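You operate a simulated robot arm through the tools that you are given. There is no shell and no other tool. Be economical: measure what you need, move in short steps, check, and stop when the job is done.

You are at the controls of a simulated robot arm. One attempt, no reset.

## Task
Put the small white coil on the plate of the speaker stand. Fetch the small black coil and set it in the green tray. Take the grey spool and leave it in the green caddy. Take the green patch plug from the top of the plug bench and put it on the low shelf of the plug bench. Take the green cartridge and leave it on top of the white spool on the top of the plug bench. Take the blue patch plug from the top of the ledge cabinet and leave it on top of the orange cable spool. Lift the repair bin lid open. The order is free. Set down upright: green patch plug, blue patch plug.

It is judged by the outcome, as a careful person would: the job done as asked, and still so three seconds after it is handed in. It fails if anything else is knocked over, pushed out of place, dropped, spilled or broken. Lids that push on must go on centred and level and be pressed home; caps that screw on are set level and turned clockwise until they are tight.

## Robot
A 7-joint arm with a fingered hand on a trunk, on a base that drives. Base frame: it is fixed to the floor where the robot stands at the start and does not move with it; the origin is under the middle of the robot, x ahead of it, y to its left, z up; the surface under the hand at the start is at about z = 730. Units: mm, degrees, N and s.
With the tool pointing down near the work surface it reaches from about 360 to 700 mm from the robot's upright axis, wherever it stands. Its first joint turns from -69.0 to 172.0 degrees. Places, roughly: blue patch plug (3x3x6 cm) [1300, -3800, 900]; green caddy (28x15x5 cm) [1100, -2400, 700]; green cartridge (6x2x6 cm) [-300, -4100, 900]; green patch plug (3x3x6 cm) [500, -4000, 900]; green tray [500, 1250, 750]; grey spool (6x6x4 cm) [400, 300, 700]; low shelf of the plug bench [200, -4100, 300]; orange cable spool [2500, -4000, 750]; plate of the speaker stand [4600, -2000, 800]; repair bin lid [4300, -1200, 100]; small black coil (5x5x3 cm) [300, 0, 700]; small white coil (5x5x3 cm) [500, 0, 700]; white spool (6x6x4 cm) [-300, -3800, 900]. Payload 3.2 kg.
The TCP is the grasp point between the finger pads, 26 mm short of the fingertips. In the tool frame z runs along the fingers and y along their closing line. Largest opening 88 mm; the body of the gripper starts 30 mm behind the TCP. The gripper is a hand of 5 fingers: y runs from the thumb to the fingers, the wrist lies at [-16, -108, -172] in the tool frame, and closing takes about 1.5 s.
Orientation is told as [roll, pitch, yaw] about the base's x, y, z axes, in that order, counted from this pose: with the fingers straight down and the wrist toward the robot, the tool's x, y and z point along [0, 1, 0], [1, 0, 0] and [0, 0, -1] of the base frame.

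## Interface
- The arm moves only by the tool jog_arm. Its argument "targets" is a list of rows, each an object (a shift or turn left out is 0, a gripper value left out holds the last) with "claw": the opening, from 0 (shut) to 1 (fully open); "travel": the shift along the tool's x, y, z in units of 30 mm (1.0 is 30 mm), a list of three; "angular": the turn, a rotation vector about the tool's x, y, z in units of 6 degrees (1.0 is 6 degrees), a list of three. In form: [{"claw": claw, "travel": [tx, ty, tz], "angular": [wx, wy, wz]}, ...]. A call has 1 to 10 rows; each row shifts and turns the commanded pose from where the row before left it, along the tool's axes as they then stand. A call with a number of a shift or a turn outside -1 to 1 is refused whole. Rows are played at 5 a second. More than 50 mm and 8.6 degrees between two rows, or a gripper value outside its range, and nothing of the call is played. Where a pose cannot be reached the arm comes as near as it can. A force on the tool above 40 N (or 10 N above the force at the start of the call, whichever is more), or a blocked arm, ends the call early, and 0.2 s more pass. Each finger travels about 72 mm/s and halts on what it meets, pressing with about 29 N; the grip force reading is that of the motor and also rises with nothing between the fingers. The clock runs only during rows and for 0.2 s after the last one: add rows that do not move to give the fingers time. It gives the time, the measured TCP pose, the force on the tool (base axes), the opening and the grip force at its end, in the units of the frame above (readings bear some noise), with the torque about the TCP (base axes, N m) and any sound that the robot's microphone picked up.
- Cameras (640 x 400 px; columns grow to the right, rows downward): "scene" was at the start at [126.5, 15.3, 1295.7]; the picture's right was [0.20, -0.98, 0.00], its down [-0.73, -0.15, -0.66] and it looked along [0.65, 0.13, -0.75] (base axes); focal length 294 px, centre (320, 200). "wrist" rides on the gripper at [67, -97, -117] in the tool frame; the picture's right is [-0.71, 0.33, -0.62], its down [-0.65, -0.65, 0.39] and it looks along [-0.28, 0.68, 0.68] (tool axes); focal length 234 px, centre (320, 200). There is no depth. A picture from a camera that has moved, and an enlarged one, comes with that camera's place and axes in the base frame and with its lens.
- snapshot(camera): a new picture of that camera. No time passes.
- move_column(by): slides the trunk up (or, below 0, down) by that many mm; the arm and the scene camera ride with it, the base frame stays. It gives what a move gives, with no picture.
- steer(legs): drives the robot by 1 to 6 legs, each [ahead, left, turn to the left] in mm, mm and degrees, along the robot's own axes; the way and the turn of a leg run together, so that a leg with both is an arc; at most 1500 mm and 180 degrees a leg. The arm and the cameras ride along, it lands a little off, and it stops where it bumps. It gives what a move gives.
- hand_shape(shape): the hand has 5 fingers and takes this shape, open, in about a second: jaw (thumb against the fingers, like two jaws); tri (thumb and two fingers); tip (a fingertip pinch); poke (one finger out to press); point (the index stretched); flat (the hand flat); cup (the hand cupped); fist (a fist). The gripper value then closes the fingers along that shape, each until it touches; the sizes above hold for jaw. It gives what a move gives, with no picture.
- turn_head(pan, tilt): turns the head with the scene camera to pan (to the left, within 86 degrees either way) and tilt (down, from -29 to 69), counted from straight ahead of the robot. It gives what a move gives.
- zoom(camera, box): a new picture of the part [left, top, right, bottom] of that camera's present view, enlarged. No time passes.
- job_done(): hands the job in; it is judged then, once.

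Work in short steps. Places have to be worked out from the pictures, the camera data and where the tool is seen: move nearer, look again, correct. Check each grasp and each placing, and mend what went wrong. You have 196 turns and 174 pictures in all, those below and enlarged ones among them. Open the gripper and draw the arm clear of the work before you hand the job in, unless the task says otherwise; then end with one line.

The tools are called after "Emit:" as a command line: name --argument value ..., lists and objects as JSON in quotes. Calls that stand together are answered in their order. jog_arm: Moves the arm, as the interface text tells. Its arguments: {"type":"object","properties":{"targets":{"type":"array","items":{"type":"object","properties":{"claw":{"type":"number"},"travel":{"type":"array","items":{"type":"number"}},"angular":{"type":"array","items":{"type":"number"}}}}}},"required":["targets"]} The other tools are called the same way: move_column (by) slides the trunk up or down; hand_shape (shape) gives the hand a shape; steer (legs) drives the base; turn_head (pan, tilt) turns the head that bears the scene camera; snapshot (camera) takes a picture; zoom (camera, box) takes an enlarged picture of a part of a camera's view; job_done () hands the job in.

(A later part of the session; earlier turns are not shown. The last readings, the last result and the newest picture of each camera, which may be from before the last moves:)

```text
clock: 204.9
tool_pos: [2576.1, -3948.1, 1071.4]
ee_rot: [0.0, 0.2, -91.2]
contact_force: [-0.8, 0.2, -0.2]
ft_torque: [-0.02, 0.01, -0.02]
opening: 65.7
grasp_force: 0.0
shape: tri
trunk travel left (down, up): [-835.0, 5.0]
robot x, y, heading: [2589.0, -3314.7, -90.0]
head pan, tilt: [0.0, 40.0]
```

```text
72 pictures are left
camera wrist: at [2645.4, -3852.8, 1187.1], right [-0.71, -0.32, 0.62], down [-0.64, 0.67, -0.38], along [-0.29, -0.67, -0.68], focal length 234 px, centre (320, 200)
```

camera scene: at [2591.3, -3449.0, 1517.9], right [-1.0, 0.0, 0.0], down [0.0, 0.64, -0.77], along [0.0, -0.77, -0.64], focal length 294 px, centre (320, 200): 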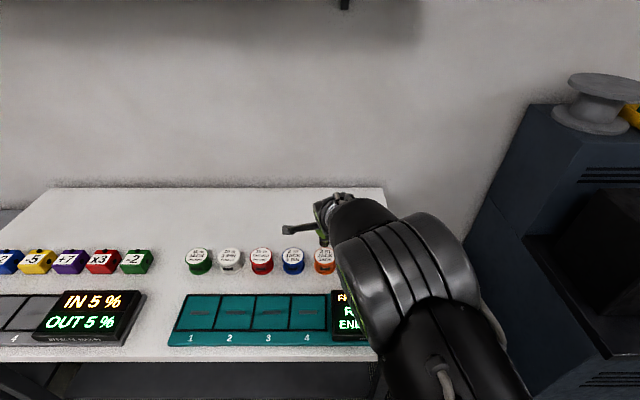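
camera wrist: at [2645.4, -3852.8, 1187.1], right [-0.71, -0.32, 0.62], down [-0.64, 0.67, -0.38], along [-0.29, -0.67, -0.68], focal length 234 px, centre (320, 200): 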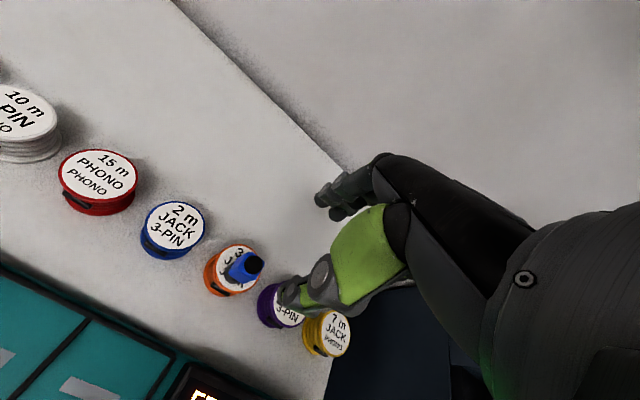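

All good. Next is the repair bin lid: I back away from the table, turn left, drive toward it and look.

Emit:
hand_shape --shape "jaw"

Emit:
steer --legs '[[-550, 0, 0], [0, 0, 90], [600, 1100, 0]]'

Emit:
turn_head --pan 10 --tilt 25

Emit:
snapshot --camera "scene"

```text
clock: 205.8
tool_pos: [2576.9, -3947.6, 1069.5]
ee_rot: [-0.1, 0.3, -91.2]
contact_force: [-0.8, 0.5, 0.1]
ft_torque: [0.01, -0.03, 0.0]
opening: 87.7
grasp_force: 0.1
shape: jaw
trunk travel left (down, up): [-835.0, 5.0]
robot x, y, heading: [2594.2, -3314.7, -90.0]
head pan, tilt: [0.0, 40.0]
```

```text
clock: 218.8
tool_pos: [3823.2, -1682.0, 1069.1]
ee_rot: [-0.2, 0.3, -0.9]
contact_force: [-1.0, -0.4, 0.2]
ft_torque: [0.02, 0.01, -0.04]
opening: 87.8
grasp_force: 0.1
shape: jaw
trunk travel left (down, up): [-835.0, 5.0]
robot x, y, heading: [3190.4, -1667.8, 0.4]
head pan, tilt: [0.0, 40.0]
```

```text
clock: 219.6
tool_pos: [3823.6, -1682.4, 1068.8]
ee_rot: [-0.1, 0.3, -1.0]
contact_force: [0.3, 0.0, 1.0]
ft_torque: [0.04, 0.03, -0.03]
opening: 88.1
grasp_force: 0.1
shape: jaw
trunk travel left (down, up): [-835.0, 5.0]
robot x, y, heading: [3188.3, -1668.8, 0.3]
head pan, tilt: [10.0, 25.0]
```

```text
71 pictures are left
camera scene: at [3329.2, -1652.4, 1541.2], right [0.18, -0.98, 0.0], down [-0.42, -0.07, -0.91], along [0.89, 0.16, -0.42], focal length 294 px, centre (320, 200)
```

scene: 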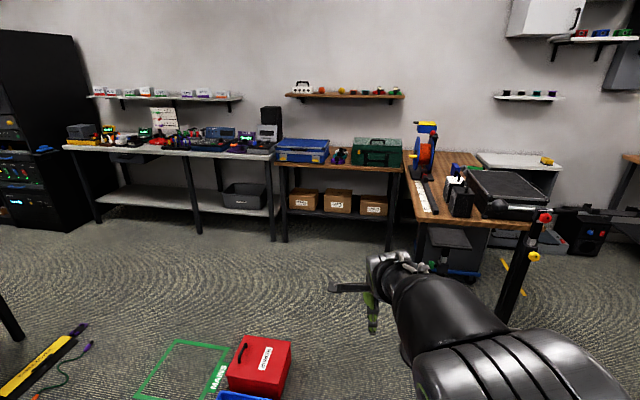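

The bins are on the floor just ahead. I look down at them.

Emit:
turn_head --pan 25 --tilt 50

Emit:
snapshot --camera "scene"

```text
clock: 220.4
tool_pos: [3823.4, -1680.7, 1068.4]
ee_rot: [-0.1, 0.3, -1.0]
contact_force: [0.3, 0.2, 0.6]
ft_torque: [0.0, 0.0, -0.04]
opening: 87.9
grasp_force: 0.0
shape: jaw
trunk travel left (down, up): [-835.0, 5.0]
robot x, y, heading: [3188.8, -1668.6, 0.1]
head pan, tilt: [25.0, 50.0]
```

```text
70 pictures are left
camera scene: at [3308.3, -1635.9, 1503.8], right [0.43, -0.91, 0.0], down [-0.69, -0.33, -0.64], along [0.58, 0.27, -0.77], focal length 294 px, centre (320, 200)
```

scene: 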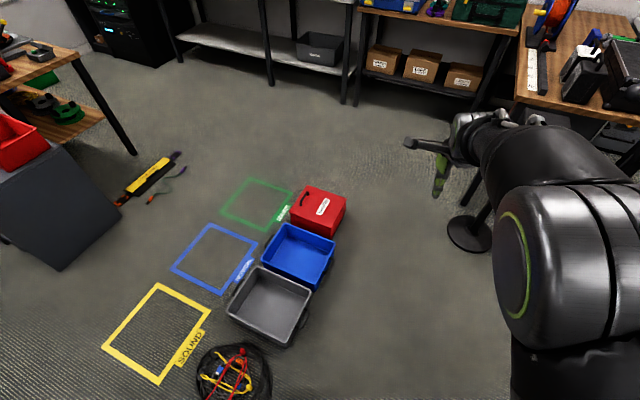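

The red bin has a lid with a handle. I zoom in.

Emit:
zoom --camera "scene" --box '[220, 160, 370, 280]'

```text
3.33 times, centred on (295, 220) of scene
camera zoom: at [3308.3, -1635.9, 1503.8], right [0.43, -0.91, 0.0], down [-0.69, -0.33, -0.64], along [0.58, 0.27, -0.77], focal length 981 px, centre (403, 133)
```

zoom: 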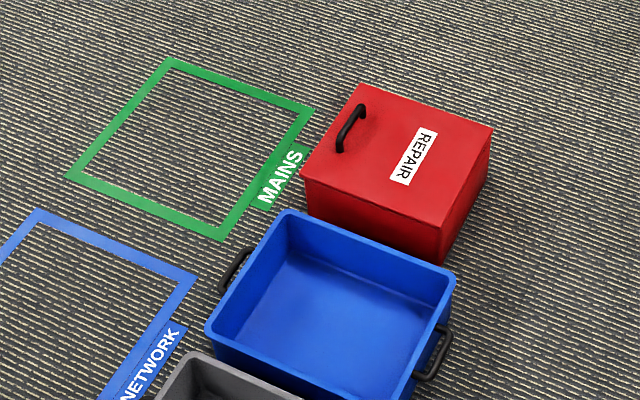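

The REPAIR bin is red, with its lid top at z≈110 and the handle bar along x at about (4313,-1064). The hinge is on the -y side at y≈-1295. Pulling from behind the hinge is natural, so I turn to face +y and slide right into place.

Emit:
steer --legs '[[0, 0, 90], [0, -1080, 0]]'

Emit:
turn_head --pan 0 --tilt 55

Emit:
snapshot --camera "scene"

```text
clock: 229.9
tool_pos: [4285.0, -1013.9, 1069.6]
ee_rot: [-0.2, 0.3, 90.5]
contact_force: [-0.2, 0.6, 0.5]
ft_torque: [-0.01, -0.02, -0.01]
opening: 87.5
grasp_force: 0.2
shape: jaw
trunk travel left (down, up): [-835.0, 5.0]
robot x, y, heading: [4286.3, -1645.8, 91.8]
head pan, tilt: [25.0, 50.0]
```

```text
clock: 230.8
tool_pos: [4284.1, -1013.7, 1069.4]
ee_rot: [-0.2, 0.4, 90.4]
contact_force: [0.0, 0.0, 0.1]
ft_torque: [-0.01, 0.0, 0.01]
opening: 87.8
grasp_force: 0.1
shape: jaw
trunk travel left (down, up): [-835.0, 5.0]
robot x, y, heading: [4289.0, -1645.0, 91.4]
head pan, tilt: [0.0, 55.0]
```

```text
68 pictures are left
camera scene: at [4283.2, -1525.8, 1497.2], right [1.0, 0.03, 0.0], down [0.02, -0.82, -0.57], along [-0.02, 0.57, -0.82], focal length 294 px, centre (320, 200)
```

scene: 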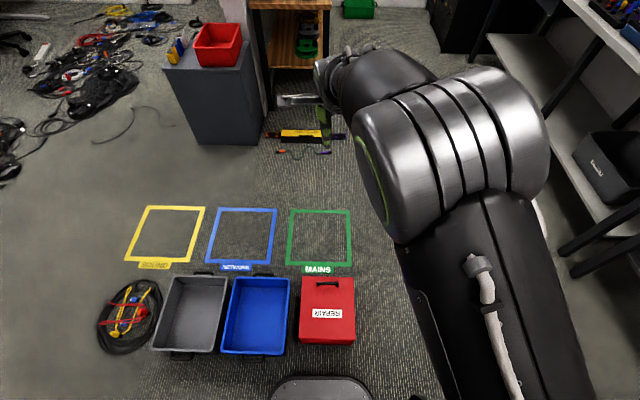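

I zoom in on the lid and handle.

Emit:
zoom --camera "scene" --box '[270, 250, 390, 370]'

```text
3.33 times, centred on (330, 310) of scene
camera zoom: at [4283.2, -1525.8, 1497.2], right [1.0, 0.03, 0.0], down [0.02, -0.82, -0.57], along [-0.02, 0.57, -0.82], focal length 981 px, centre (287, -167)
```

zoom: 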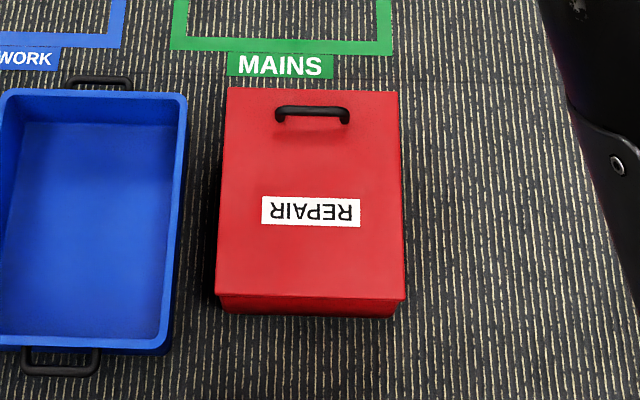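

The hinge is at y≈-1295 and the handle at (4298,-1053). I lower the trunk and move the hand over the handle.

Emit:
move_column --by -400

Emit:
move_column --by -230

Emit:
jog_arm --targets '[{"travel": [-0.2, -0.6, 1]}, {"travel": [-0.2, -0.6, 1]}, {"travel": [0, 0, 1]}, {"travel": [0, 0, 1]}, {"travel": [0, 0, 1]}, {"travel": [0, 0, 1]}, {}]'

Emit:
snapshot --camera "wrist"

Emit:
snapshot --camera "scene"

```text
clock: 234.6
tool_pos: [4282.9, -1013.4, 670.0]
ee_rot: [-0.1, 0.4, 90.5]
contact_force: [-0.1, 0.1, -0.4]
ft_torque: [-0.02, -0.01, 0.0]
opening: 87.8
grasp_force: 0.1
shape: jaw
trunk travel left (down, up): [-435.0, 405.0]
robot x, y, heading: [4285.7, -1647.1, 91.8]
head pan, tilt: [0.0, 55.0]
```

```text
clock: 237.1
tool_pos: [4283.2, -1013.0, 438.5]
ee_rot: [-0.1, 0.2, 90.5]
contact_force: [1.1, -0.3, 0.1]
ft_torque: [0.01, -0.01, -0.02]
opening: 87.8
grasp_force: 0.0
shape: jaw
trunk travel left (down, up): [-205.0, 635.0]
robot x, y, heading: [4287.7, -1646.1, 92.1]
head pan, tilt: [0.0, 55.0]
```

```text
clock: 238.7
tool_pos: [4297.7, -1051.4, 259.4]
ee_rot: [0.0, 0.4, 90.6]
contact_force: [1.2, 0.2, -1.0]
ft_torque: [-0.01, -0.03, -0.01]
opening: 87.8
grasp_force: 0.1
shape: jaw
trunk travel left (down, up): [-205.0, 635.0]
robot x, y, heading: [4286.9, -1646.6, 91.9]
head pan, tilt: [0.0, 55.0]
```

```text
66 pictures are left
camera wrist: at [4232.2, -1147.7, 376.8], right [0.7, 0.34, 0.62], down [0.66, -0.65, -0.38], along [0.27, 0.68, -0.68], focal length 234 px, centre (320, 200)
```

wrist: 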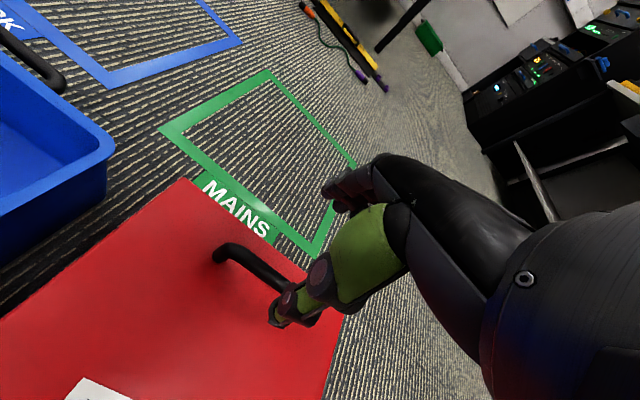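

```text
65 pictures are left
camera scene: at [4283.4, -1525.8, 867.2], right [1.0, 0.03, 0.0], down [0.02, -0.82, -0.57], along [-0.02, 0.57, -0.82], focal length 294 px, centre (320, 200)
```

scene: 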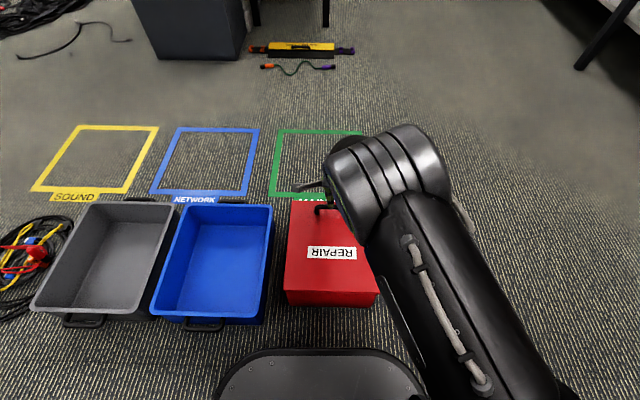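

Two scene heights give a lid top at z≈156, so the handle bar is near (4298,-1071, ~178). I lower to z≈192 around it.

Emit:
jog_arm --targets '[{"claw": 0.8, "travel": [0, -0.65, 0.5]}, {"travel": [0, 0, 1]}, {"travel": [0, 0, 0.7]}, {}]'

Emit:
zoom --camera "wrist" --box '[180, 130, 420, 370]'

```text
clock: 239.7
tool_pos: [4302.5, -1058.4, 201.6]
ee_rot: [-0.1, 0.3, 90.5]
contact_force: [-0.5, 0.3, -0.1]
ft_torque: [0.04, 0.02, 0.01]
opening: 70.7
grasp_force: 0.1
shape: jaw
out of reach, approached as far as the arm can: row 1
trunk travel left (down, up): [-205.0, 635.0]
robot x, y, heading: [4285.2, -1647.6, 91.8]
head pan, tilt: [0.0, 55.0]
```

```text
1.67 times, centred on (300, 250) of wrist
camera zoom: at [4235.8, -1155.7, 319.1], right [0.7, 0.34, 0.62], down [0.66, -0.65, -0.38], along [0.27, 0.68, -0.68], focal length 390 px, centre (353, 117)
```

zoom: 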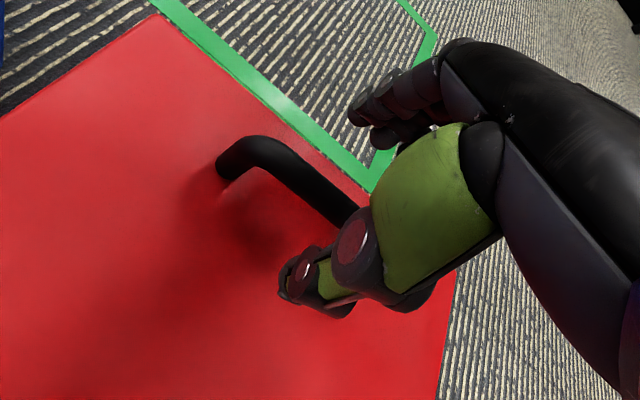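

The arm is near its low limit, so I raise the hand, lower the trunk 150 more and come down again.

Emit:
jog_arm --targets '[{"travel": [0, 0, -1]}, {"travel": [0, 0, -1]}, {"travel": [0, 0, -1]}, {"travel": [0, 0, -1]}, {"travel": [0, 0, -1]}, {"travel": [0, 0, -1]}]'

Emit:
move_column --by -160

Emit:
snapshot --camera "wrist"

```text
clock: 241.1
tool_pos: [4299.8, -1058.1, 379.8]
ee_rot: [0.0, 0.3, 90.5]
contact_force: [0.2, 0.2, -0.3]
ft_torque: [0.0, 0.01, -0.02]
opening: 70.8
grasp_force: 0.1
shape: jaw
trunk travel left (down, up): [-205.0, 635.0]
robot x, y, heading: [4289.0, -1646.8, 91.9]
head pan, tilt: [0.0, 55.0]
```

```text
clock: 242.9
tool_pos: [4300.2, -1058.2, 220.8]
ee_rot: [-0.1, 0.2, 90.4]
contact_force: [0.0, 0.4, -0.2]
ft_torque: [-0.02, 0.02, 0.02]
opening: 70.9
grasp_force: 0.0
shape: jaw
trunk travel left (down, up): [-45.0, 795.0]
robot x, y, heading: [4285.8, -1645.0, 91.6]
head pan, tilt: [0.0, 55.0]
```

```text
63 pictures are left
camera wrist: at [4234.5, -1155.1, 337.5], right [0.7, 0.34, 0.62], down [0.66, -0.65, -0.38], along [0.27, 0.68, -0.68], focal length 234 px, centre (320, 200)
```

wrist: 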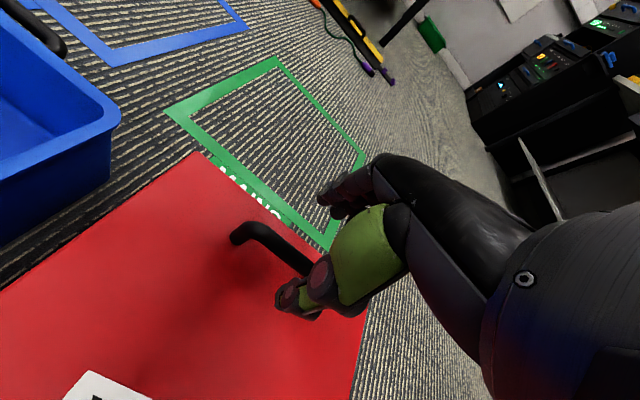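

The bar is at y≈-1067. I shift 9 mm, descend to z≈188 and close on it.

Emit:
jog_arm --targets '[{"travel": [0, -0.3, 0.4]}, {"travel": [0, 0, 0.4]}, {"travel": [0, 0, 0.25]}, {}]'

Emit:
zoom --camera "wrist" --box '[180, 130, 420, 370]'

```text
clock: 243.9
tool_pos: [4300.8, -1066.7, 188.5]
ee_rot: [-0.1, 0.2, 90.5]
contact_force: [-0.1, 1.2, -0.2]
ft_torque: [-0.01, 0.02, 0.01]
opening: 70.7
grasp_force: 0.1
shape: jaw
trunk travel left (down, up): [-45.0, 795.0]
robot x, y, heading: [4287.2, -1652.7, 91.8]
head pan, tilt: [0.0, 55.0]
```

```text
1.67 times, centred on (300, 250) of wrist
camera zoom: at [4235.3, -1164.7, 305.1], right [0.7, 0.34, 0.62], down [0.66, -0.65, -0.38], along [0.27, 0.68, -0.68], focal length 390 px, centre (353, 117)
```

zoom: 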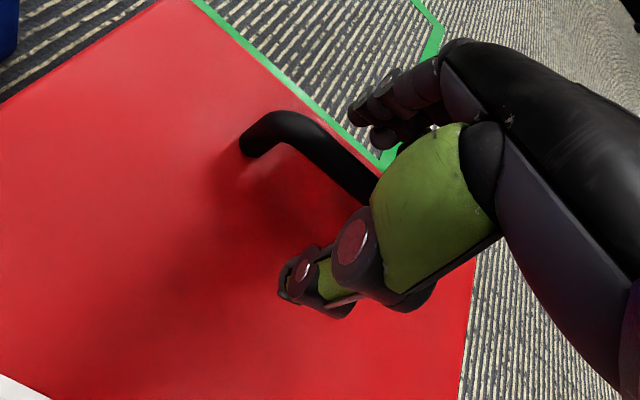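

The bar lies between thumb and fingers. I close.

Emit:
jog_arm --targets '[{"claw": 0}, {}, {}, {}, {}, {}, {}, {}]'

Emit:
zoom --camera "wrist" --box '[180, 130, 420, 370]'

```text
clock: 245.7
tool_pos: [4300.6, -1067.1, 188.2]
ee_rot: [-0.2, 0.3, 90.5]
contact_force: [-0.3, -1.1, -1.0]
ft_torque: [-0.01, -0.11, 0.11]
opening: 7.9
grasp_force: 29.1
shape: jaw
trunk travel left (down, up): [-45.0, 795.0]
robot x, y, heading: [4288.0, -1645.7, 92.0]
head pan, tilt: [0.0, 55.0]
```

```text
1.67 times, centred on (300, 250) of wrist
camera zoom: at [4235.3, -1164.8, 304.9], right [0.7, 0.34, 0.62], down [0.66, -0.65, -0.38], along [0.27, 0.68, -0.68], focal length 390 px, centre (353, 117)
```

zoom: 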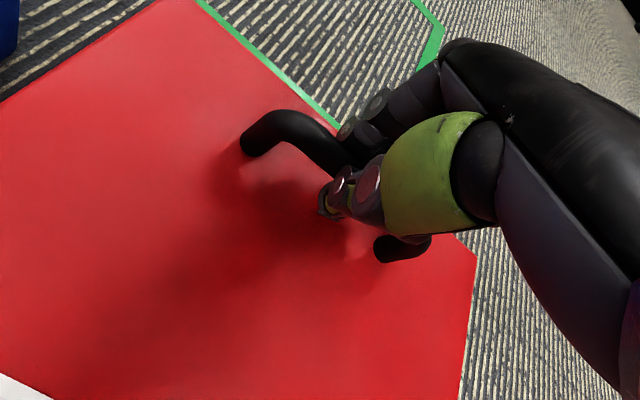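

The bar is gripped, but from here the swing would bring the wrist too close to my body. I release, rise and move back and left, then regrip with the fingers tilted forward.

Emit:
jog_arm --targets '[{"claw": 0.8}, {}, {}, {}, {}, {"travel": [0, 0, -1]}, {"travel": [0, 0, -1]}, {"travel": [0, 0, -1]}, {"travel": [0, 0, -1]}]'

Emit:
steer --legs '[[-145, 80, -1.9]]'

Emit:
jog_arm --targets '[{"travel": [-0.5, 1, 0], "angular": [-1, 0, 0]}, {"travel": [-0.5, 1, 0], "angular": [-1, 0, 0]}, {"travel": [-0.5, 1, 0], "angular": [-1, 0, 0]}, {"travel": [-0.5, 0.8, 0], "angular": [-1, 0, 0]}, {"travel": [-0.5, 0.5, 0], "angular": [-1, 0, 0]}, {}]'

Emit:
snapshot --camera "scene"

```text
clock: 247.7
tool_pos: [4299.9, -1067.5, 307.5]
ee_rot: [-0.1, 0.2, 90.6]
contact_force: [0.9, 0.7, 0.2]
ft_torque: [-0.01, 0.0, 0.02]
opening: 70.2
grasp_force: 0.0
shape: jaw
trunk travel left (down, up): [-45.0, 795.0]
robot x, y, heading: [4286.3, -1648.3, 92.0]
head pan, tilt: [0.0, 55.0]
```

```text
clock: 249.1
tool_pos: [4240.0, -1214.4, 306.2]
ee_rot: [-0.1, 0.2, 88.5]
contact_force: [-0.9, 0.3, -0.3]
ft_torque: [-0.01, 0.01, -0.04]
opening: 70.2
grasp_force: 0.0
shape: jaw
trunk travel left (down, up): [-45.0, 795.0]
robot x, y, heading: [4205.7, -1792.6, 89.7]
head pan, tilt: [0.0, 55.0]
```

```text
clock: 250.5
tool_pos: [4319.5, -1089.7, 329.7]
ee_rot: [-0.2, -29.7, 88.7]
contact_force: [0.0, 0.8, 1.4]
ft_torque: [-0.03, -0.02, 0.0]
opening: 70.1
grasp_force: 0.1
shape: jaw
trunk travel left (down, up): [-45.0, 795.0]
robot x, y, heading: [4211.5, -1793.9, 89.8]
head pan, tilt: [0.0, 55.0]
```

```text
60 pictures are left
camera scene: at [4208.7, -1671.8, 707.2], right [1.0, 0.0, 0.0], down [0.0, -0.82, -0.57], along [0.0, 0.57, -0.82], focal length 294 px, centre (320, 200)
```

scene: 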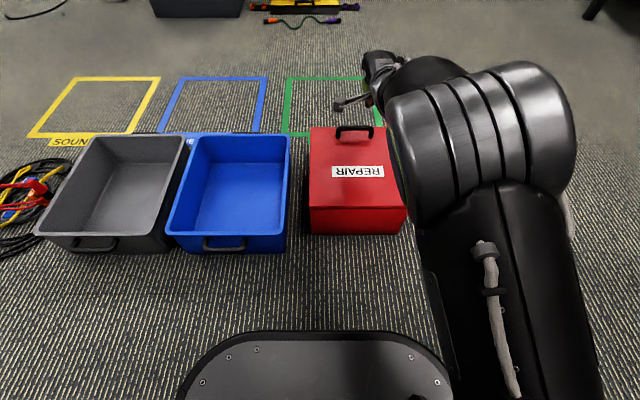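

Tilted 30° forward. I move to the approach line above the handle and stop about 30 mm short.

Emit:
jog_arm --targets '[{"travel": [0.34, -0.86, 0]}, {"travel": [0.34, -0.86, 0]}, {"travel": [0, 0, 0.9]}, {"travel": [0, 0, 0.9]}, {"travel": [0, 0, 0.9]}, {"travel": [0, 0, 0.8]}, {}]'

Emit:
zoom --camera "wrist" --box '[180, 130, 420, 370]'

```text
clock: 252.1
tool_pos: [4297.7, -1084.2, 213.0]
ee_rot: [0.0, -29.9, 88.7]
contact_force: [0.3, 0.3, -0.2]
ft_torque: [0.03, 0.04, 0.0]
opening: 70.1
grasp_force: 0.1
shape: jaw
trunk travel left (down, up): [-45.0, 795.0]
robot x, y, heading: [4212.1, -1793.5, 89.6]
head pan, tilt: [0.0, 55.0]
```

```text
1.67 times, centred on (300, 250) of wrist
camera zoom: at [4228.1, -1224.1, 265.7], right [0.7, -0.04, 0.71], down [0.64, -0.39, -0.66], along [0.3, 0.92, -0.25], focal length 390 px, centre (353, 117)
```

zoom: 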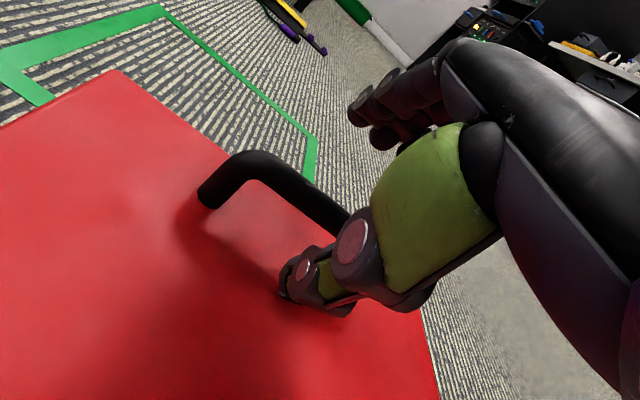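

The bar is centred. I narrow the opening so the thumb clears the lid, advance 20 mm and close.

Emit:
jog_arm --targets '[{"claw": 0.45}, {}, {}, {"travel": [0, -0.07, 0.35]}, {"travel": [0, 0, 0.3]}, {}]'

Emit:
zoom --camera "wrist" --box '[180, 130, 420, 370]'

```text
clock: 253.5
tool_pos: [4298.5, -1074.5, 195.1]
ee_rot: [-0.2, -29.7, 88.7]
contact_force: [0.7, 0.4, 0.8]
ft_torque: [0.01, 0.01, 0.0]
opening: 40.1
grasp_force: 0.2
shape: jaw
trunk travel left (down, up): [-45.0, 795.0]
robot x, y, heading: [4208.1, -1794.2, 89.9]
head pan, tilt: [0.0, 55.0]
```

```text
1.67 times, centred on (300, 250) of wrist
camera zoom: at [4228.6, -1215.4, 248.1], right [0.7, -0.04, 0.71], down [0.64, -0.39, -0.66], along [0.3, 0.92, -0.25], focal length 390 px, centre (353, 117)
```

zoom: 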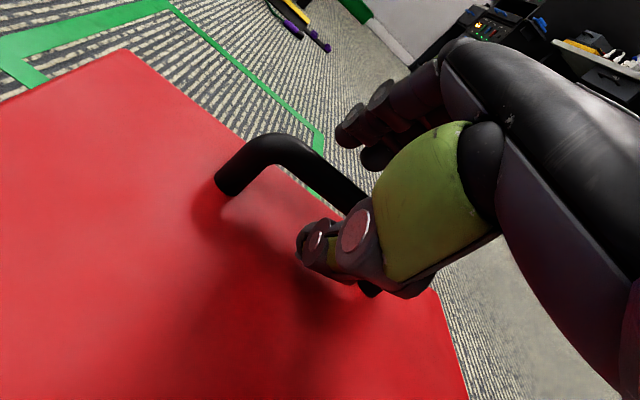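

Emit:
jog_arm --targets '[{"claw": 0}, {}, {}, {}, {}, {}]'

Emit:
zoom --camera "wrist" --box '[180, 130, 420, 370]'

```text
clock: 254.9
tool_pos: [4297.4, -1075.1, 195.9]
ee_rot: [-0.2, -29.8, 88.8]
contact_force: [0.2, -6.0, 2.0]
ft_torque: [-0.09, -0.01, 0.03]
opening: 6.1
grasp_force: 28.6
shape: jaw
trunk travel left (down, up): [-45.0, 795.0]
robot x, y, heading: [4208.3, -1795.9, 89.9]
head pan, tilt: [0.0, 55.0]
```

```text
1.67 times, centred on (300, 250) of wrist
camera zoom: at [4228.4, -1215.7, 248.5], right [0.7, -0.04, 0.71], down [0.64, -0.39, -0.66], along [0.3, 0.92, -0.25], focal length 390 px, centre (353, 117)
```

zoom: 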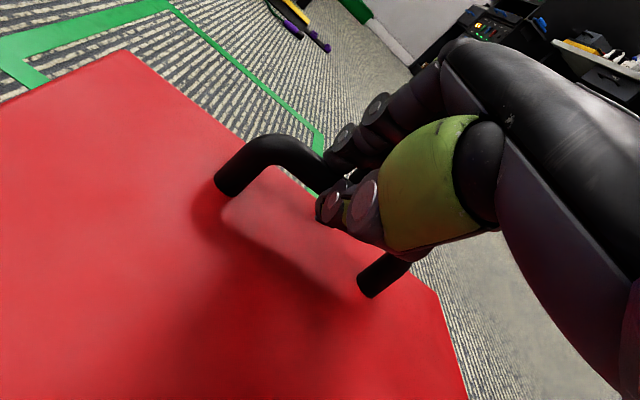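

Gripped. Now I swing the lid up in a computed arc about the hinge, tilting the hand as it goes. First about 28°.

Emit:
jog_arm --targets '[{"travel": [0, 0.29, -0.917], "angular": [-0.525, 0, 0]}, {"travel": [0, 0.23, -0.937], "angular": [-0.525, 0, 0]}, {"travel": [0, 0.166, -0.953], "angular": [-0.525, 0, 0]}, {"travel": [0, 0.1, -0.964], "angular": [-0.525, 0, 0]}, {}]'

Emit:
snapshot --camera "scene"

```text
clock: 256.1
tool_pos: [4297.6, -1118.1, 301.1]
ee_rot: [-0.2, -42.4, 88.6]
contact_force: [-0.4, 1.3, 0.5]
ft_torque: [-0.03, 0.0, 0.03]
opening: 3.7
grasp_force: 29.0
shape: jaw
trunk travel left (down, up): [-45.0, 795.0]
robot x, y, heading: [4207.9, -1794.7, 90.0]
head pan, tilt: [0.0, 55.0]
```

```text
56 pictures are left
camera scene: at [4208.7, -1671.8, 707.2], right [1.0, 0.0, 0.0], down [0.0, -0.82, -0.57], along [0.0, 0.57, -0.82], focal length 294 px, centre (320, 200)
```

scene: 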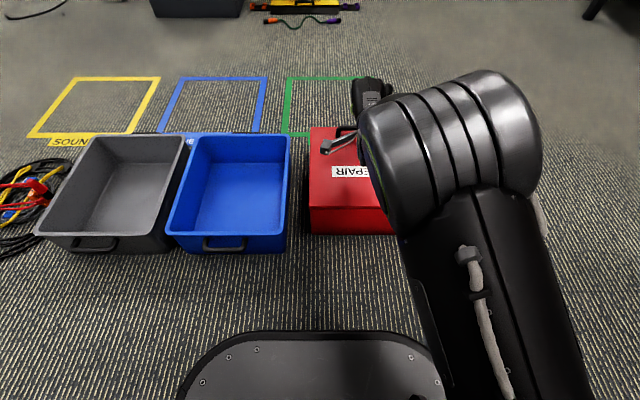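

The grip slipped at the fingertips and the lid stayed shut. I'll regrip with the hand vertical and the bar deeper, from a diagonal stance at about (3950,-1650) where the whole swing is within reach. First I free and straighten the hand.

Emit:
jog_arm --targets '[{"claw": 0.8, "travel": [0, 0, -1], "angular": [1, 0, 0]}, {"travel": [0, 0, -1], "angular": [1, 0, 0]}, {"travel": [0, -1, -1], "angular": [1, 0, 0]}, {"travel": [0, -1, -1], "angular": [1, 0, 0]}, {"travel": [0, -0.5, -0.5], "angular": [1, 0, 0]}, {"angular": [1, 0, 0]}, {"angular": [1, 0, 0]}, {}]'

Emit:
steer --legs '[[145, 258, 0], [0, 0, -45]]'

```text
clock: 257.9
tool_pos: [4294.8, -1258.7, 382.5]
ee_rot: [-0.1, -0.2, 88.6]
contact_force: [-0.4, -0.2, 0.0]
ft_torque: [0.03, 0.0, -0.03]
opening: 70.4
grasp_force: 0.0
shape: jaw
out of reach, approached as far as the arm can: row 4, 5, 6
trunk travel left (down, up): [-45.0, 795.0]
robot x, y, heading: [4210.1, -1796.0, 89.7]
head pan, tilt: [0.0, 55.0]
```

```text
clock: 261.5
tool_pos: [4315.0, -1249.8, 382.8]
ee_rot: [-0.2, -0.3, 55.0]
contact_force: [0.6, -0.7, 0.4]
ft_torque: [0.0, -0.03, 0.01]
opening: 70.2
grasp_force: 0.1
shape: jaw
trunk travel left (down, up): [-45.0, 795.0]
robot x, y, heading: [3949.0, -1653.3, 56.1]
head pan, tilt: [0.0, 55.0]
stopped in leg 2: the robot was blocked; the commanded pose is now the measured one
```

The turn stopped at heading 56, so I look for what the base touched.

Emit:
turn_head --pan 0 --tilt 60

Emit:
snapshot --camera "scene"

Emit:
snapshot --camera "wrist"

```text
clock: 262.2
tool_pos: [4316.1, -1250.2, 381.8]
ee_rot: [-0.1, -0.3, 55.0]
contact_force: [-0.7, 0.1, -0.8]
ft_torque: [-0.01, 0.02, -0.04]
opening: 70.2
grasp_force: 0.0
shape: jaw
trunk travel left (down, up): [-45.0, 795.0]
robot x, y, heading: [3953.1, -1648.3, 56.3]
head pan, tilt: [0.0, 60.0]
```

```text
55 pictures are left
camera scene: at [4013.8, -1552.4, 701.2], right [0.83, -0.56, 0.0], down [-0.48, -0.72, -0.5], along [0.28, 0.42, -0.87], focal length 294 px, centre (320, 200)
```

scene: 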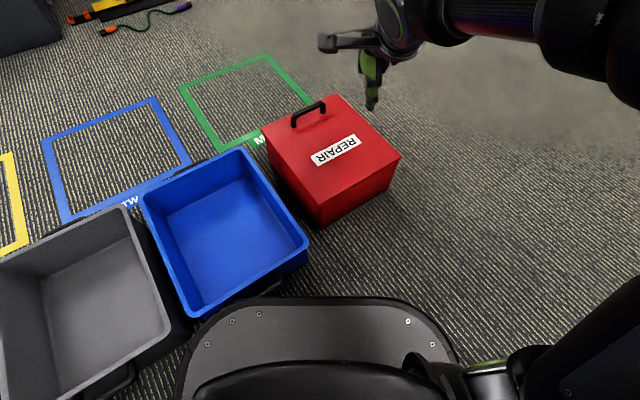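

```text
54 pictures are left
camera wrist: at [4205.7, -1291.3, 498.4], right [0.77, -0.14, 0.63], down [0.16, -0.91, -0.39], along [0.62, 0.4, -0.67], focal length 234 px, centre (320, 200)
```

wrist: 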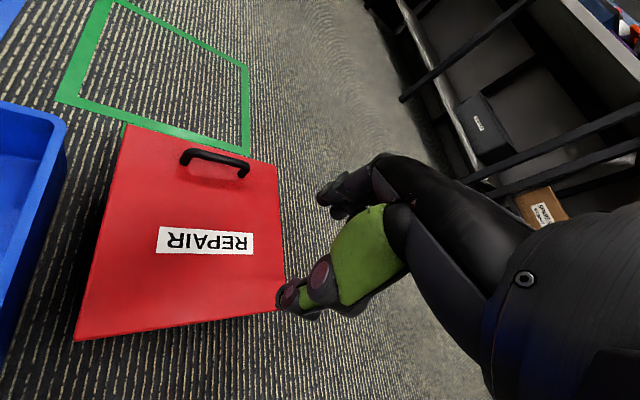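

The base's front-left corner met the gap by the blue bin; the bins look unmoved. I back off and take a stance further right at about (4050,-1685), heading 70.

Emit:
steer --legs '[[-50, 0, 0], [60, -101, 0], [0, 0, 14]]'

Emit:
snapshot --camera "scene"

```text
clock: 264.8
tool_pos: [4299.6, -1221.4, 382.2]
ee_rot: [-0.1, -0.3, 68.9]
contact_force: [-0.8, -0.4, 0.2]
ft_torque: [-0.01, -0.01, 0.01]
opening: 70.2
grasp_force: 0.0
shape: jaw
trunk travel left (down, up): [-45.0, 795.0]
robot x, y, heading: [4039.5, -1696.6, 70.0]
head pan, tilt: [0.0, 60.0]
```

```text
53 pictures are left
camera scene: at [4078.2, -1587.5, 701.2], right [0.94, -0.34, 0.0], down [-0.3, -0.81, -0.5], along [0.17, 0.47, -0.87], focal length 294 px, centre (320, 200)
```

scene: 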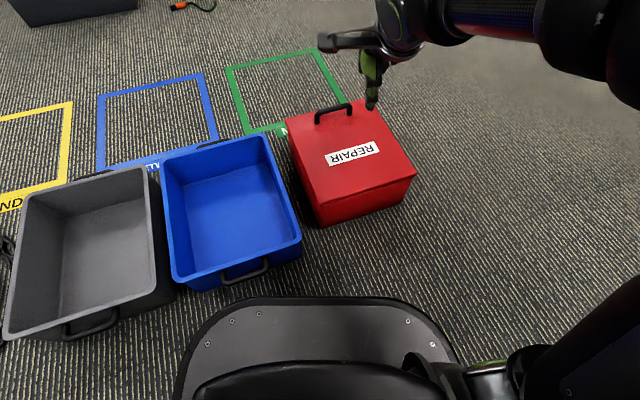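

Clear of the bins now. I turn the hand to yaw 90 and bring it above the handle.

Emit:
jog_arm --targets '[{"angular": [0, 0, -1]}, {"angular": [0, 0, -1]}, {"angular": [0, 0, -1]}, {"travel": [0, 1, 0], "angular": [0, 0, -0.5]}, {"travel": [0, 1, 0]}, {"travel": [0, 1, 0.5]}, {"travel": [0, 1, 1]}, {"travel": [0, 1, 1]}, {"travel": [0, 0.15, 1]}, {"travel": [0, 0, 1]}]'

Emit:
snapshot --camera "wrist"

```text
clock: 267.0
tool_pos: [4300.7, -1068.0, 248.0]
ee_rot: [-0.2, -0.3, 89.9]
contact_force: [-0.7, 1.3, -0.2]
ft_torque: [0.03, -0.03, -0.01]
opening: 70.3
grasp_force: 0.2
shape: jaw
trunk travel left (down, up): [-45.0, 795.0]
robot x, y, heading: [4039.4, -1698.8, 70.2]
head pan, tilt: [0.0, 60.0]
```

```text
52 pictures are left
camera wrist: at [4233.1, -1165.1, 363.1], right [0.71, 0.33, 0.63], down [0.65, -0.65, -0.39], along [0.28, 0.68, -0.67], focal length 234 px, centre (320, 200)
```

wrist: 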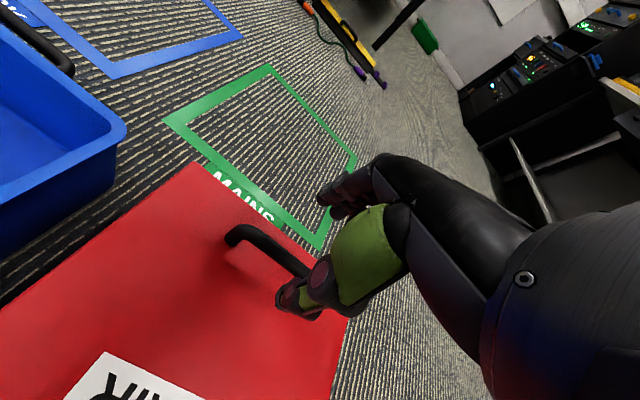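

Aligned with the bar. I descend until the fingertips are just above the lid, then close.

Emit:
jog_arm --targets '[{"claw": 0.6, "travel": [0, 0.05, 1]}, {"travel": [0, 0, 0.9]}, {"travel": [0, 0, 0.2]}, {"travel": [0, 0, 0.1]}, {}]'

Emit:
jog_arm --targets '[{"claw": 0}, {}, {}, {}, {}, {}]'

Emit:
zoom --camera "wrist" --box '[180, 130, 420, 370]'

```text
clock: 268.2
tool_pos: [4302.6, -1064.6, 181.4]
ee_rot: [-0.3, -0.3, 89.9]
contact_force: [1.1, 1.1, 0.0]
ft_torque: [-0.04, 0.01, 0.01]
opening: 53.4
grasp_force: 0.0
shape: jaw
trunk travel left (down, up): [-45.0, 795.0]
robot x, y, heading: [4037.9, -1694.2, 70.3]
head pan, tilt: [0.0, 60.0]
```

```text
clock: 269.6
tool_pos: [4302.0, -1065.4, 181.2]
ee_rot: [-0.2, -0.2, 89.8]
contact_force: [-0.3, -2.6, -2.3]
ft_torque: [0.0, -0.02, 0.15]
opening: 3.5
grasp_force: 28.8
shape: jaw
trunk travel left (down, up): [-45.0, 795.0]
robot x, y, heading: [4040.7, -1700.9, 70.0]
head pan, tilt: [0.0, 60.0]
```

```text
1.67 times, centred on (300, 250) of wrist
camera zoom: at [4234.8, -1162.6, 297.5], right [0.71, 0.33, 0.63], down [0.65, -0.65, -0.39], along [0.28, 0.68, -0.67], focal length 390 px, centre (353, 117)
```

zoom: 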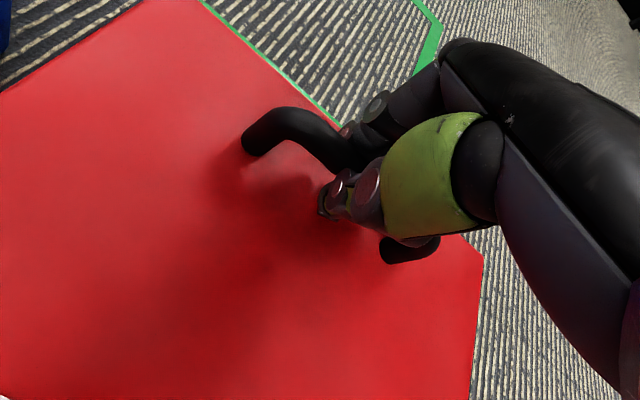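

The fingertips have closed under the bar, so it is enclosed. I swing the first 21° and check.

Emit:
jog_arm --targets '[{"travel": [0, -0.185, -0.959], "angular": [-0.817, 0, 0]}, {"travel": [0, -0.22, -0.952], "angular": [-0.817, 0, 0]}, {"travel": [0, -0.254, -0.943], "angular": [-0.817, 0, 0]}, {}]'

Emit:
snapshot --camera "scene"

```text
clock: 270.6
tool_pos: [4301.1, -1093.3, 262.0]
ee_rot: [-0.2, -14.4, 90.0]
contact_force: [-0.1, -20.2, -13.1]
ft_torque: [-0.11, -0.05, 0.1]
opening: 1.9
grasp_force: 28.9
shape: jaw
trunk travel left (down, up): [-45.0, 795.0]
robot x, y, heading: [4042.3, -1693.6, 70.2]
head pan, tilt: [0.0, 60.0]
```

```text
50 pictures are left
camera scene: at [4078.8, -1587.0, 700.9], right [0.94, -0.34, 0.0], down [-0.3, -0.81, -0.5], along [0.17, 0.47, -0.87], focal length 294 px, centre (320, 200)
```

scene: 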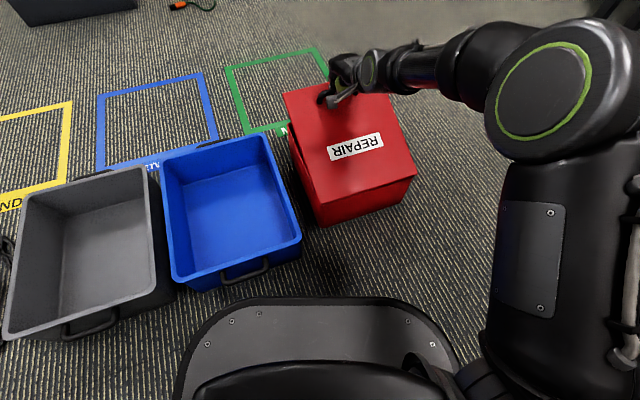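

The lid is lifting. The inward force shows the true radius is slightly smaller, so I refit the arc (hinge ≈(-1295,146)) and continue.

Emit:
jog_arm --targets '[{"travel": [0, -0.366, -0.843], "angular": [-0.817, 0, 0]}, {"travel": [0, -0.337, -0.887], "angular": [-0.817, 0, 0]}, {"travel": [0, -0.37, -0.871], "angular": [-0.817, 0, 0]}, {}]'

Emit:
snapshot --camera "scene"

```text
clock: 271.6
tool_pos: [4301.0, -1149.4, 324.8]
ee_rot: [-0.3, -29.2, 90.1]
contact_force: [1.4, -13.7, -18.4]
ft_torque: [-0.01, -0.15, 0.1]
opening: 1.7
grasp_force: 28.7
shape: jaw
trunk travel left (down, up): [-45.0, 795.0]
robot x, y, heading: [4040.5, -1694.0, 69.9]
head pan, tilt: [0.0, 60.0]
```

```text
49 pictures are left
camera scene: at [4079.0, -1586.3, 700.8], right [0.94, -0.34, 0.0], down [-0.3, -0.82, -0.5], along [0.17, 0.47, -0.87], focal length 294 px, centre (320, 200)
```

scene: 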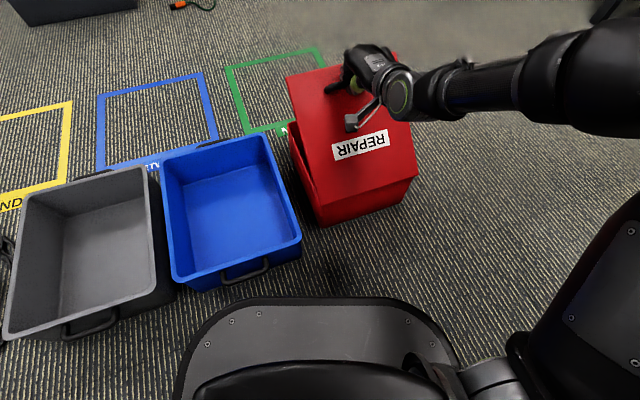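

About 40° open. I tighten the radius a few mm and continue to about 70°.

Emit:
jog_arm --targets '[{"travel": [0, -0.54, -0.78], "angular": [-0.817, 0, 0]}, {"travel": [0, -0.425, -0.829], "angular": [-0.817, 0, 0]}, {"travel": [0, -0.455, -0.808], "angular": [-0.817, 0, 0]}, {"travel": [0, -0.482, -0.791], "angular": [-0.817, 0, 0]}, {}]'

Emit:
snapshot --camera "scene"

```text
clock: 272.8
tool_pos: [4300.6, -1250.7, 368.3]
ee_rot: [-0.3, -49.2, 90.1]
contact_force: [0.8, -1.5, -11.9]
ft_torque: [0.15, -0.19, 0.04]
opening: 1.9
grasp_force: 28.8
shape: jaw
trunk travel left (down, up): [-45.0, 795.0]
robot x, y, heading: [4039.6, -1697.6, 69.9]
head pan, tilt: [0.0, 60.0]
```

```text
48 pictures are left
camera scene: at [4078.7, -1586.7, 701.0], right [0.94, -0.34, 0.0], down [-0.3, -0.81, -0.5], along [0.17, 0.47, -0.87], focal length 294 px, centre (320, 200)
```

scene: 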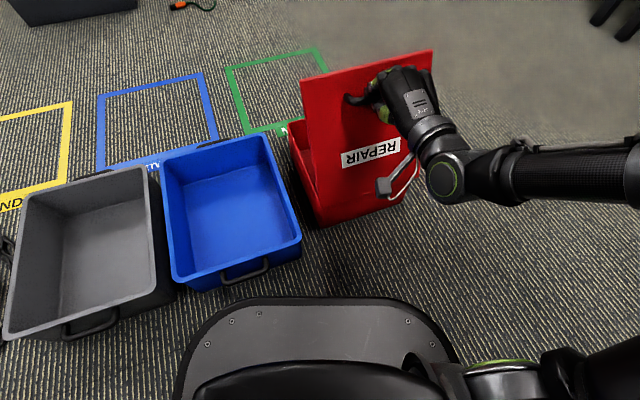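

About 70° open and running smoothly. I continue past vertical.

Emit:
jog_arm --targets '[{"travel": [0, -0.511, -0.775], "angular": [-0.817, 0, 0]}, {"travel": [0, -0.54, -0.754], "angular": [-0.817, 0, 0]}, {"travel": [0, -0.568, -0.735], "angular": [-0.817, 0, 0]}, {"travel": [0, -0.593, -0.715], "angular": [-0.817, 0, 0]}, {}]'

Emit:
snapshot --camera "scene"

```text
clock: 273.7
tool_pos: [4310.3, -1313.4, 362.7]
ee_rot: [-1.1, -67.0, 92.6]
contact_force: [-9.7, -1.5, 7.7]
ft_torque: [0.07, -0.28, 0.05]
opening: 5.6
grasp_force: 29.4
shape: jaw
out of reach, approached as far as the arm can: row 2, 3, 4
trunk travel left (down, up): [-45.0, 795.0]
robot x, y, heading: [4039.2, -1698.4, 70.3]
head pan, tilt: [0.0, 60.0]
stopped in row 4: the force on the tool passed its limit at 46 N (the readings are from after the stop); the commanded pose is now the measured one
```

```text
47 pictures are left
camera scene: at [4076.2, -1588.0, 701.5], right [0.94, -0.34, 0.0], down [-0.29, -0.81, -0.5], along [0.17, 0.47, -0.87], focal length 294 px, centre (320, 200)
```

scene: 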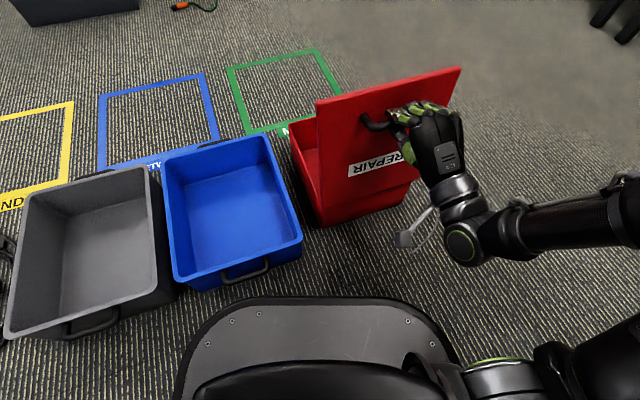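

The lid is near 86° and the arm is at its inner limit. I use the base to pull the last part back, easing the trunk down a little to follow the arc.

Emit:
steer --legs '[[-30, -11, 0]]'

Emit:
move_column --by -4

Emit:
steer --legs '[[-28, -10, 0]]'

Emit:
snapshot --camera "scene"

```text
clock: 274.6
tool_pos: [4311.8, -1347.6, 359.2]
ee_rot: [-1.1, -66.5, 92.4]
contact_force: [-23.8, 1.6, -5.1]
ft_torque: [0.11, -0.28, 0.03]
opening: 4.3
grasp_force: 28.8
shape: jaw
trunk travel left (down, up): [-45.0, 795.0]
robot x, y, heading: [4036.8, -1728.8, 70.2]
head pan, tilt: [0.0, 60.0]
```

```text
clock: 275.1
tool_pos: [4310.6, -1347.3, 358.0]
ee_rot: [-1.2, -67.0, 92.6]
contact_force: [-6.1, -3.1, 13.1]
ft_torque: [0.15, -0.21, -0.09]
opening: 4.8
grasp_force: 29.2
shape: jaw
trunk travel left (down, up): [-41.0, 799.0]
robot x, y, heading: [4041.2, -1725.1, 70.3]
head pan, tilt: [0.0, 60.0]
```

```text
clock: 275.9
tool_pos: [4309.5, -1374.7, 352.2]
ee_rot: [-0.5, -66.0, 92.3]
contact_force: [-14.5, 5.5, -17.0]
ft_torque: [0.12, -0.2, -0.03]
opening: 3.5
grasp_force: 29.1
shape: jaw
trunk travel left (down, up): [-41.0, 799.0]
robot x, y, heading: [4039.3, -1759.0, 70.3]
head pan, tilt: [0.0, 60.0]
```

```text
46 pictures are left
camera scene: at [4077.0, -1648.2, 696.7], right [0.94, -0.34, 0.0], down [-0.29, -0.82, -0.5], along [0.17, 0.47, -0.87], focal length 294 px, centre (320, 200)
```

scene: 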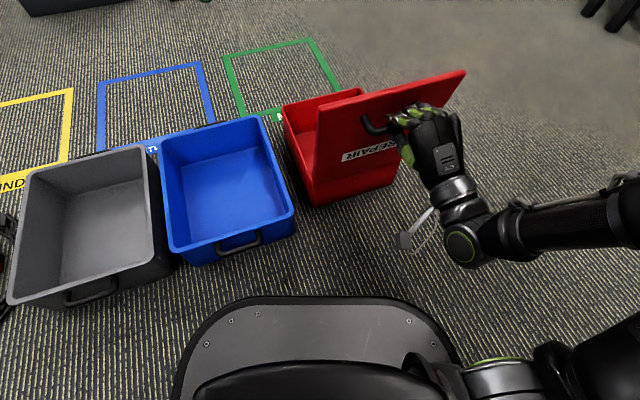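

The lid is past vertical, about 100°. I open the fingers and see how it behaves.

Emit:
jog_arm --targets '[{"claw": 0.4}, {"claw": 0.8}, {}, {}, {}]'

Emit:
snapshot --camera "scene"

Emit:
snapshot --camera "wrist"

```text
clock: 277.1
tool_pos: [4310.2, -1376.5, 352.6]
ee_rot: [-0.7, -66.2, 92.2]
contact_force: [0.1, -0.4, -1.3]
ft_torque: [0.03, 0.0, 0.0]
opening: 69.8
grasp_force: 0.0
shape: jaw
trunk travel left (down, up): [-41.0, 799.0]
robot x, y, heading: [4035.6, -1757.8, 70.2]
head pan, tilt: [0.0, 60.0]
```

```text
45 pictures are left
camera scene: at [4076.9, -1649.5, 697.2], right [0.94, -0.34, 0.0], down [-0.29, -0.81, -0.5], along [0.17, 0.47, -0.87], focal length 294 px, centre (320, 200)
```

scene: 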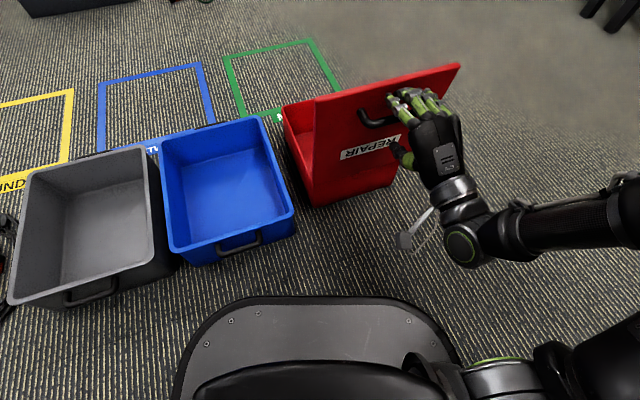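

```text
44 pictures are left
camera wrist: at [4248.0, -1524.8, 310.9], right [0.72, -0.42, 0.56], down [0.65, 0.11, -0.75], along [0.25, 0.9, 0.35], focal length 234 px, centre (320, 200)
```

wrist: 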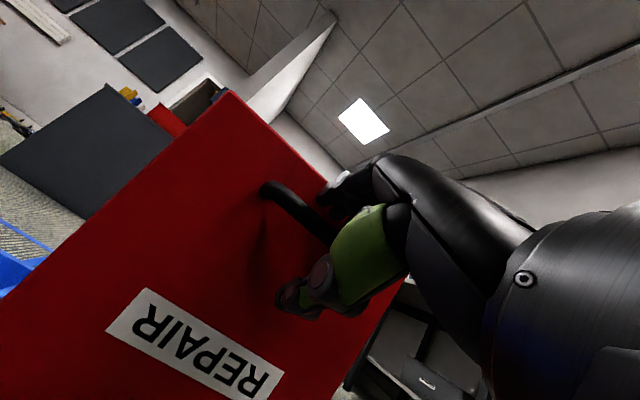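

The lid stays open by itself just past vertical. I withdraw the hand straight back with the base, then lift clear and check.

Emit:
steer --legs '[[-140, -50, 0]]'

Emit:
snapshot --camera "scene"

```text
clock: 278.5
tool_pos: [4310.0, -1524.7, 352.6]
ee_rot: [-0.7, -66.2, 92.2]
contact_force: [0.1, 0.2, 0.0]
ft_torque: [-0.02, 0.01, -0.01]
opening: 69.9
grasp_force: 0.0
shape: jaw
trunk travel left (down, up): [-41.0, 799.0]
robot x, y, heading: [4034.7, -1906.8, 70.0]
head pan, tilt: [0.0, 60.0]
```

```text
43 pictures are left
camera scene: at [4076.6, -1797.3, 697.2], right [0.94, -0.34, 0.0], down [-0.29, -0.81, -0.5], along [0.17, 0.47, -0.87], focal length 294 px, centre (320, 200)
```

scene: 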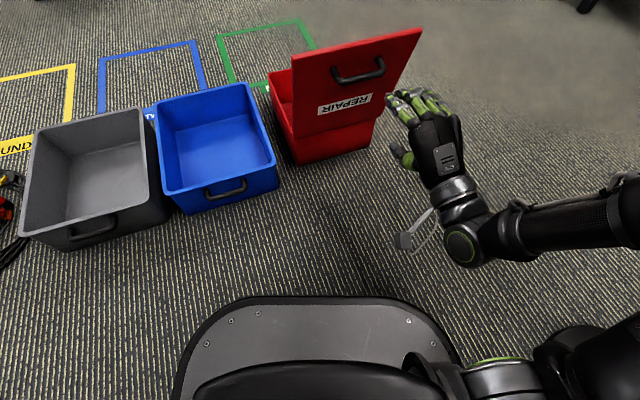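

The lid stands open on its own. Now for the white coil: I raise the trunk, straighten the hand and drive back to the desk.

Emit:
move_column --by 400

Emit:
steer --legs '[[-200, 0, 0], [0, 900, 0]]'

Emit:
jog_arm --targets '[{"travel": [0, 0, 0.5], "angular": [1, 0, 0]}, {"travel": [0, 0, 0.5], "angular": [1, 0, 0]}, {"travel": [0, 0.5, 0], "angular": [1, 0, 0]}, {"travel": [0, 0.5, 0], "angular": [1, 0, 0]}, {"travel": [0, 0.5, 0], "angular": [1, 0, 0]}, {"travel": [0, 0.5, 0], "angular": [1, 0, 0]}, {"travel": [0, 0.5, 0], "angular": [1, 0, 0]}, {"angular": [1, 0, 0.8]}, {"angular": [1, 0, 1]}, {"angular": [1, 0, 1]}]'

```text
clock: 282.3
tool_pos: [4308.7, -1524.5, 753.4]
ee_rot: [-0.8, -66.2, 92.1]
contact_force: [1.0, -0.3, 0.5]
ft_torque: [0.01, 0.02, 0.01]
opening: 70.0
grasp_force: 0.1
shape: jaw
trunk travel left (down, up): [-441.0, 399.0]
robot x, y, heading: [4038.2, -1909.8, 69.9]
head pan, tilt: [0.0, 60.0]
```

```text
clock: 288.2
tool_pos: [3396.3, -1406.0, 753.5]
ee_rot: [-0.7, -66.2, 92.3]
contact_force: [-0.6, 0.8, -0.2]
ft_torque: [-0.01, 0.0, 0.02]
opening: 70.0
grasp_force: 0.1
shape: jaw
trunk travel left (down, up): [-441.0, 399.0]
robot x, y, heading: [3123.1, -1789.9, 70.0]
head pan, tilt: [0.0, 60.0]
```

```text
clock: 290.4
tool_pos: [3403.2, -1317.1, 783.1]
ee_rot: [4.2, -5.6, 74.9]
contact_force: [0.9, -0.1, -0.1]
ft_torque: [0.02, 0.0, 0.0]
opening: 70.1
grasp_force: 0.0
shape: jaw
out of reach, approached as far as the arm can: row 5, 6, 8
trunk travel left (down, up): [-441.0, 399.0]
robot x, y, heading: [3124.5, -1787.0, 70.1]
head pan, tilt: [0.0, 60.0]
```

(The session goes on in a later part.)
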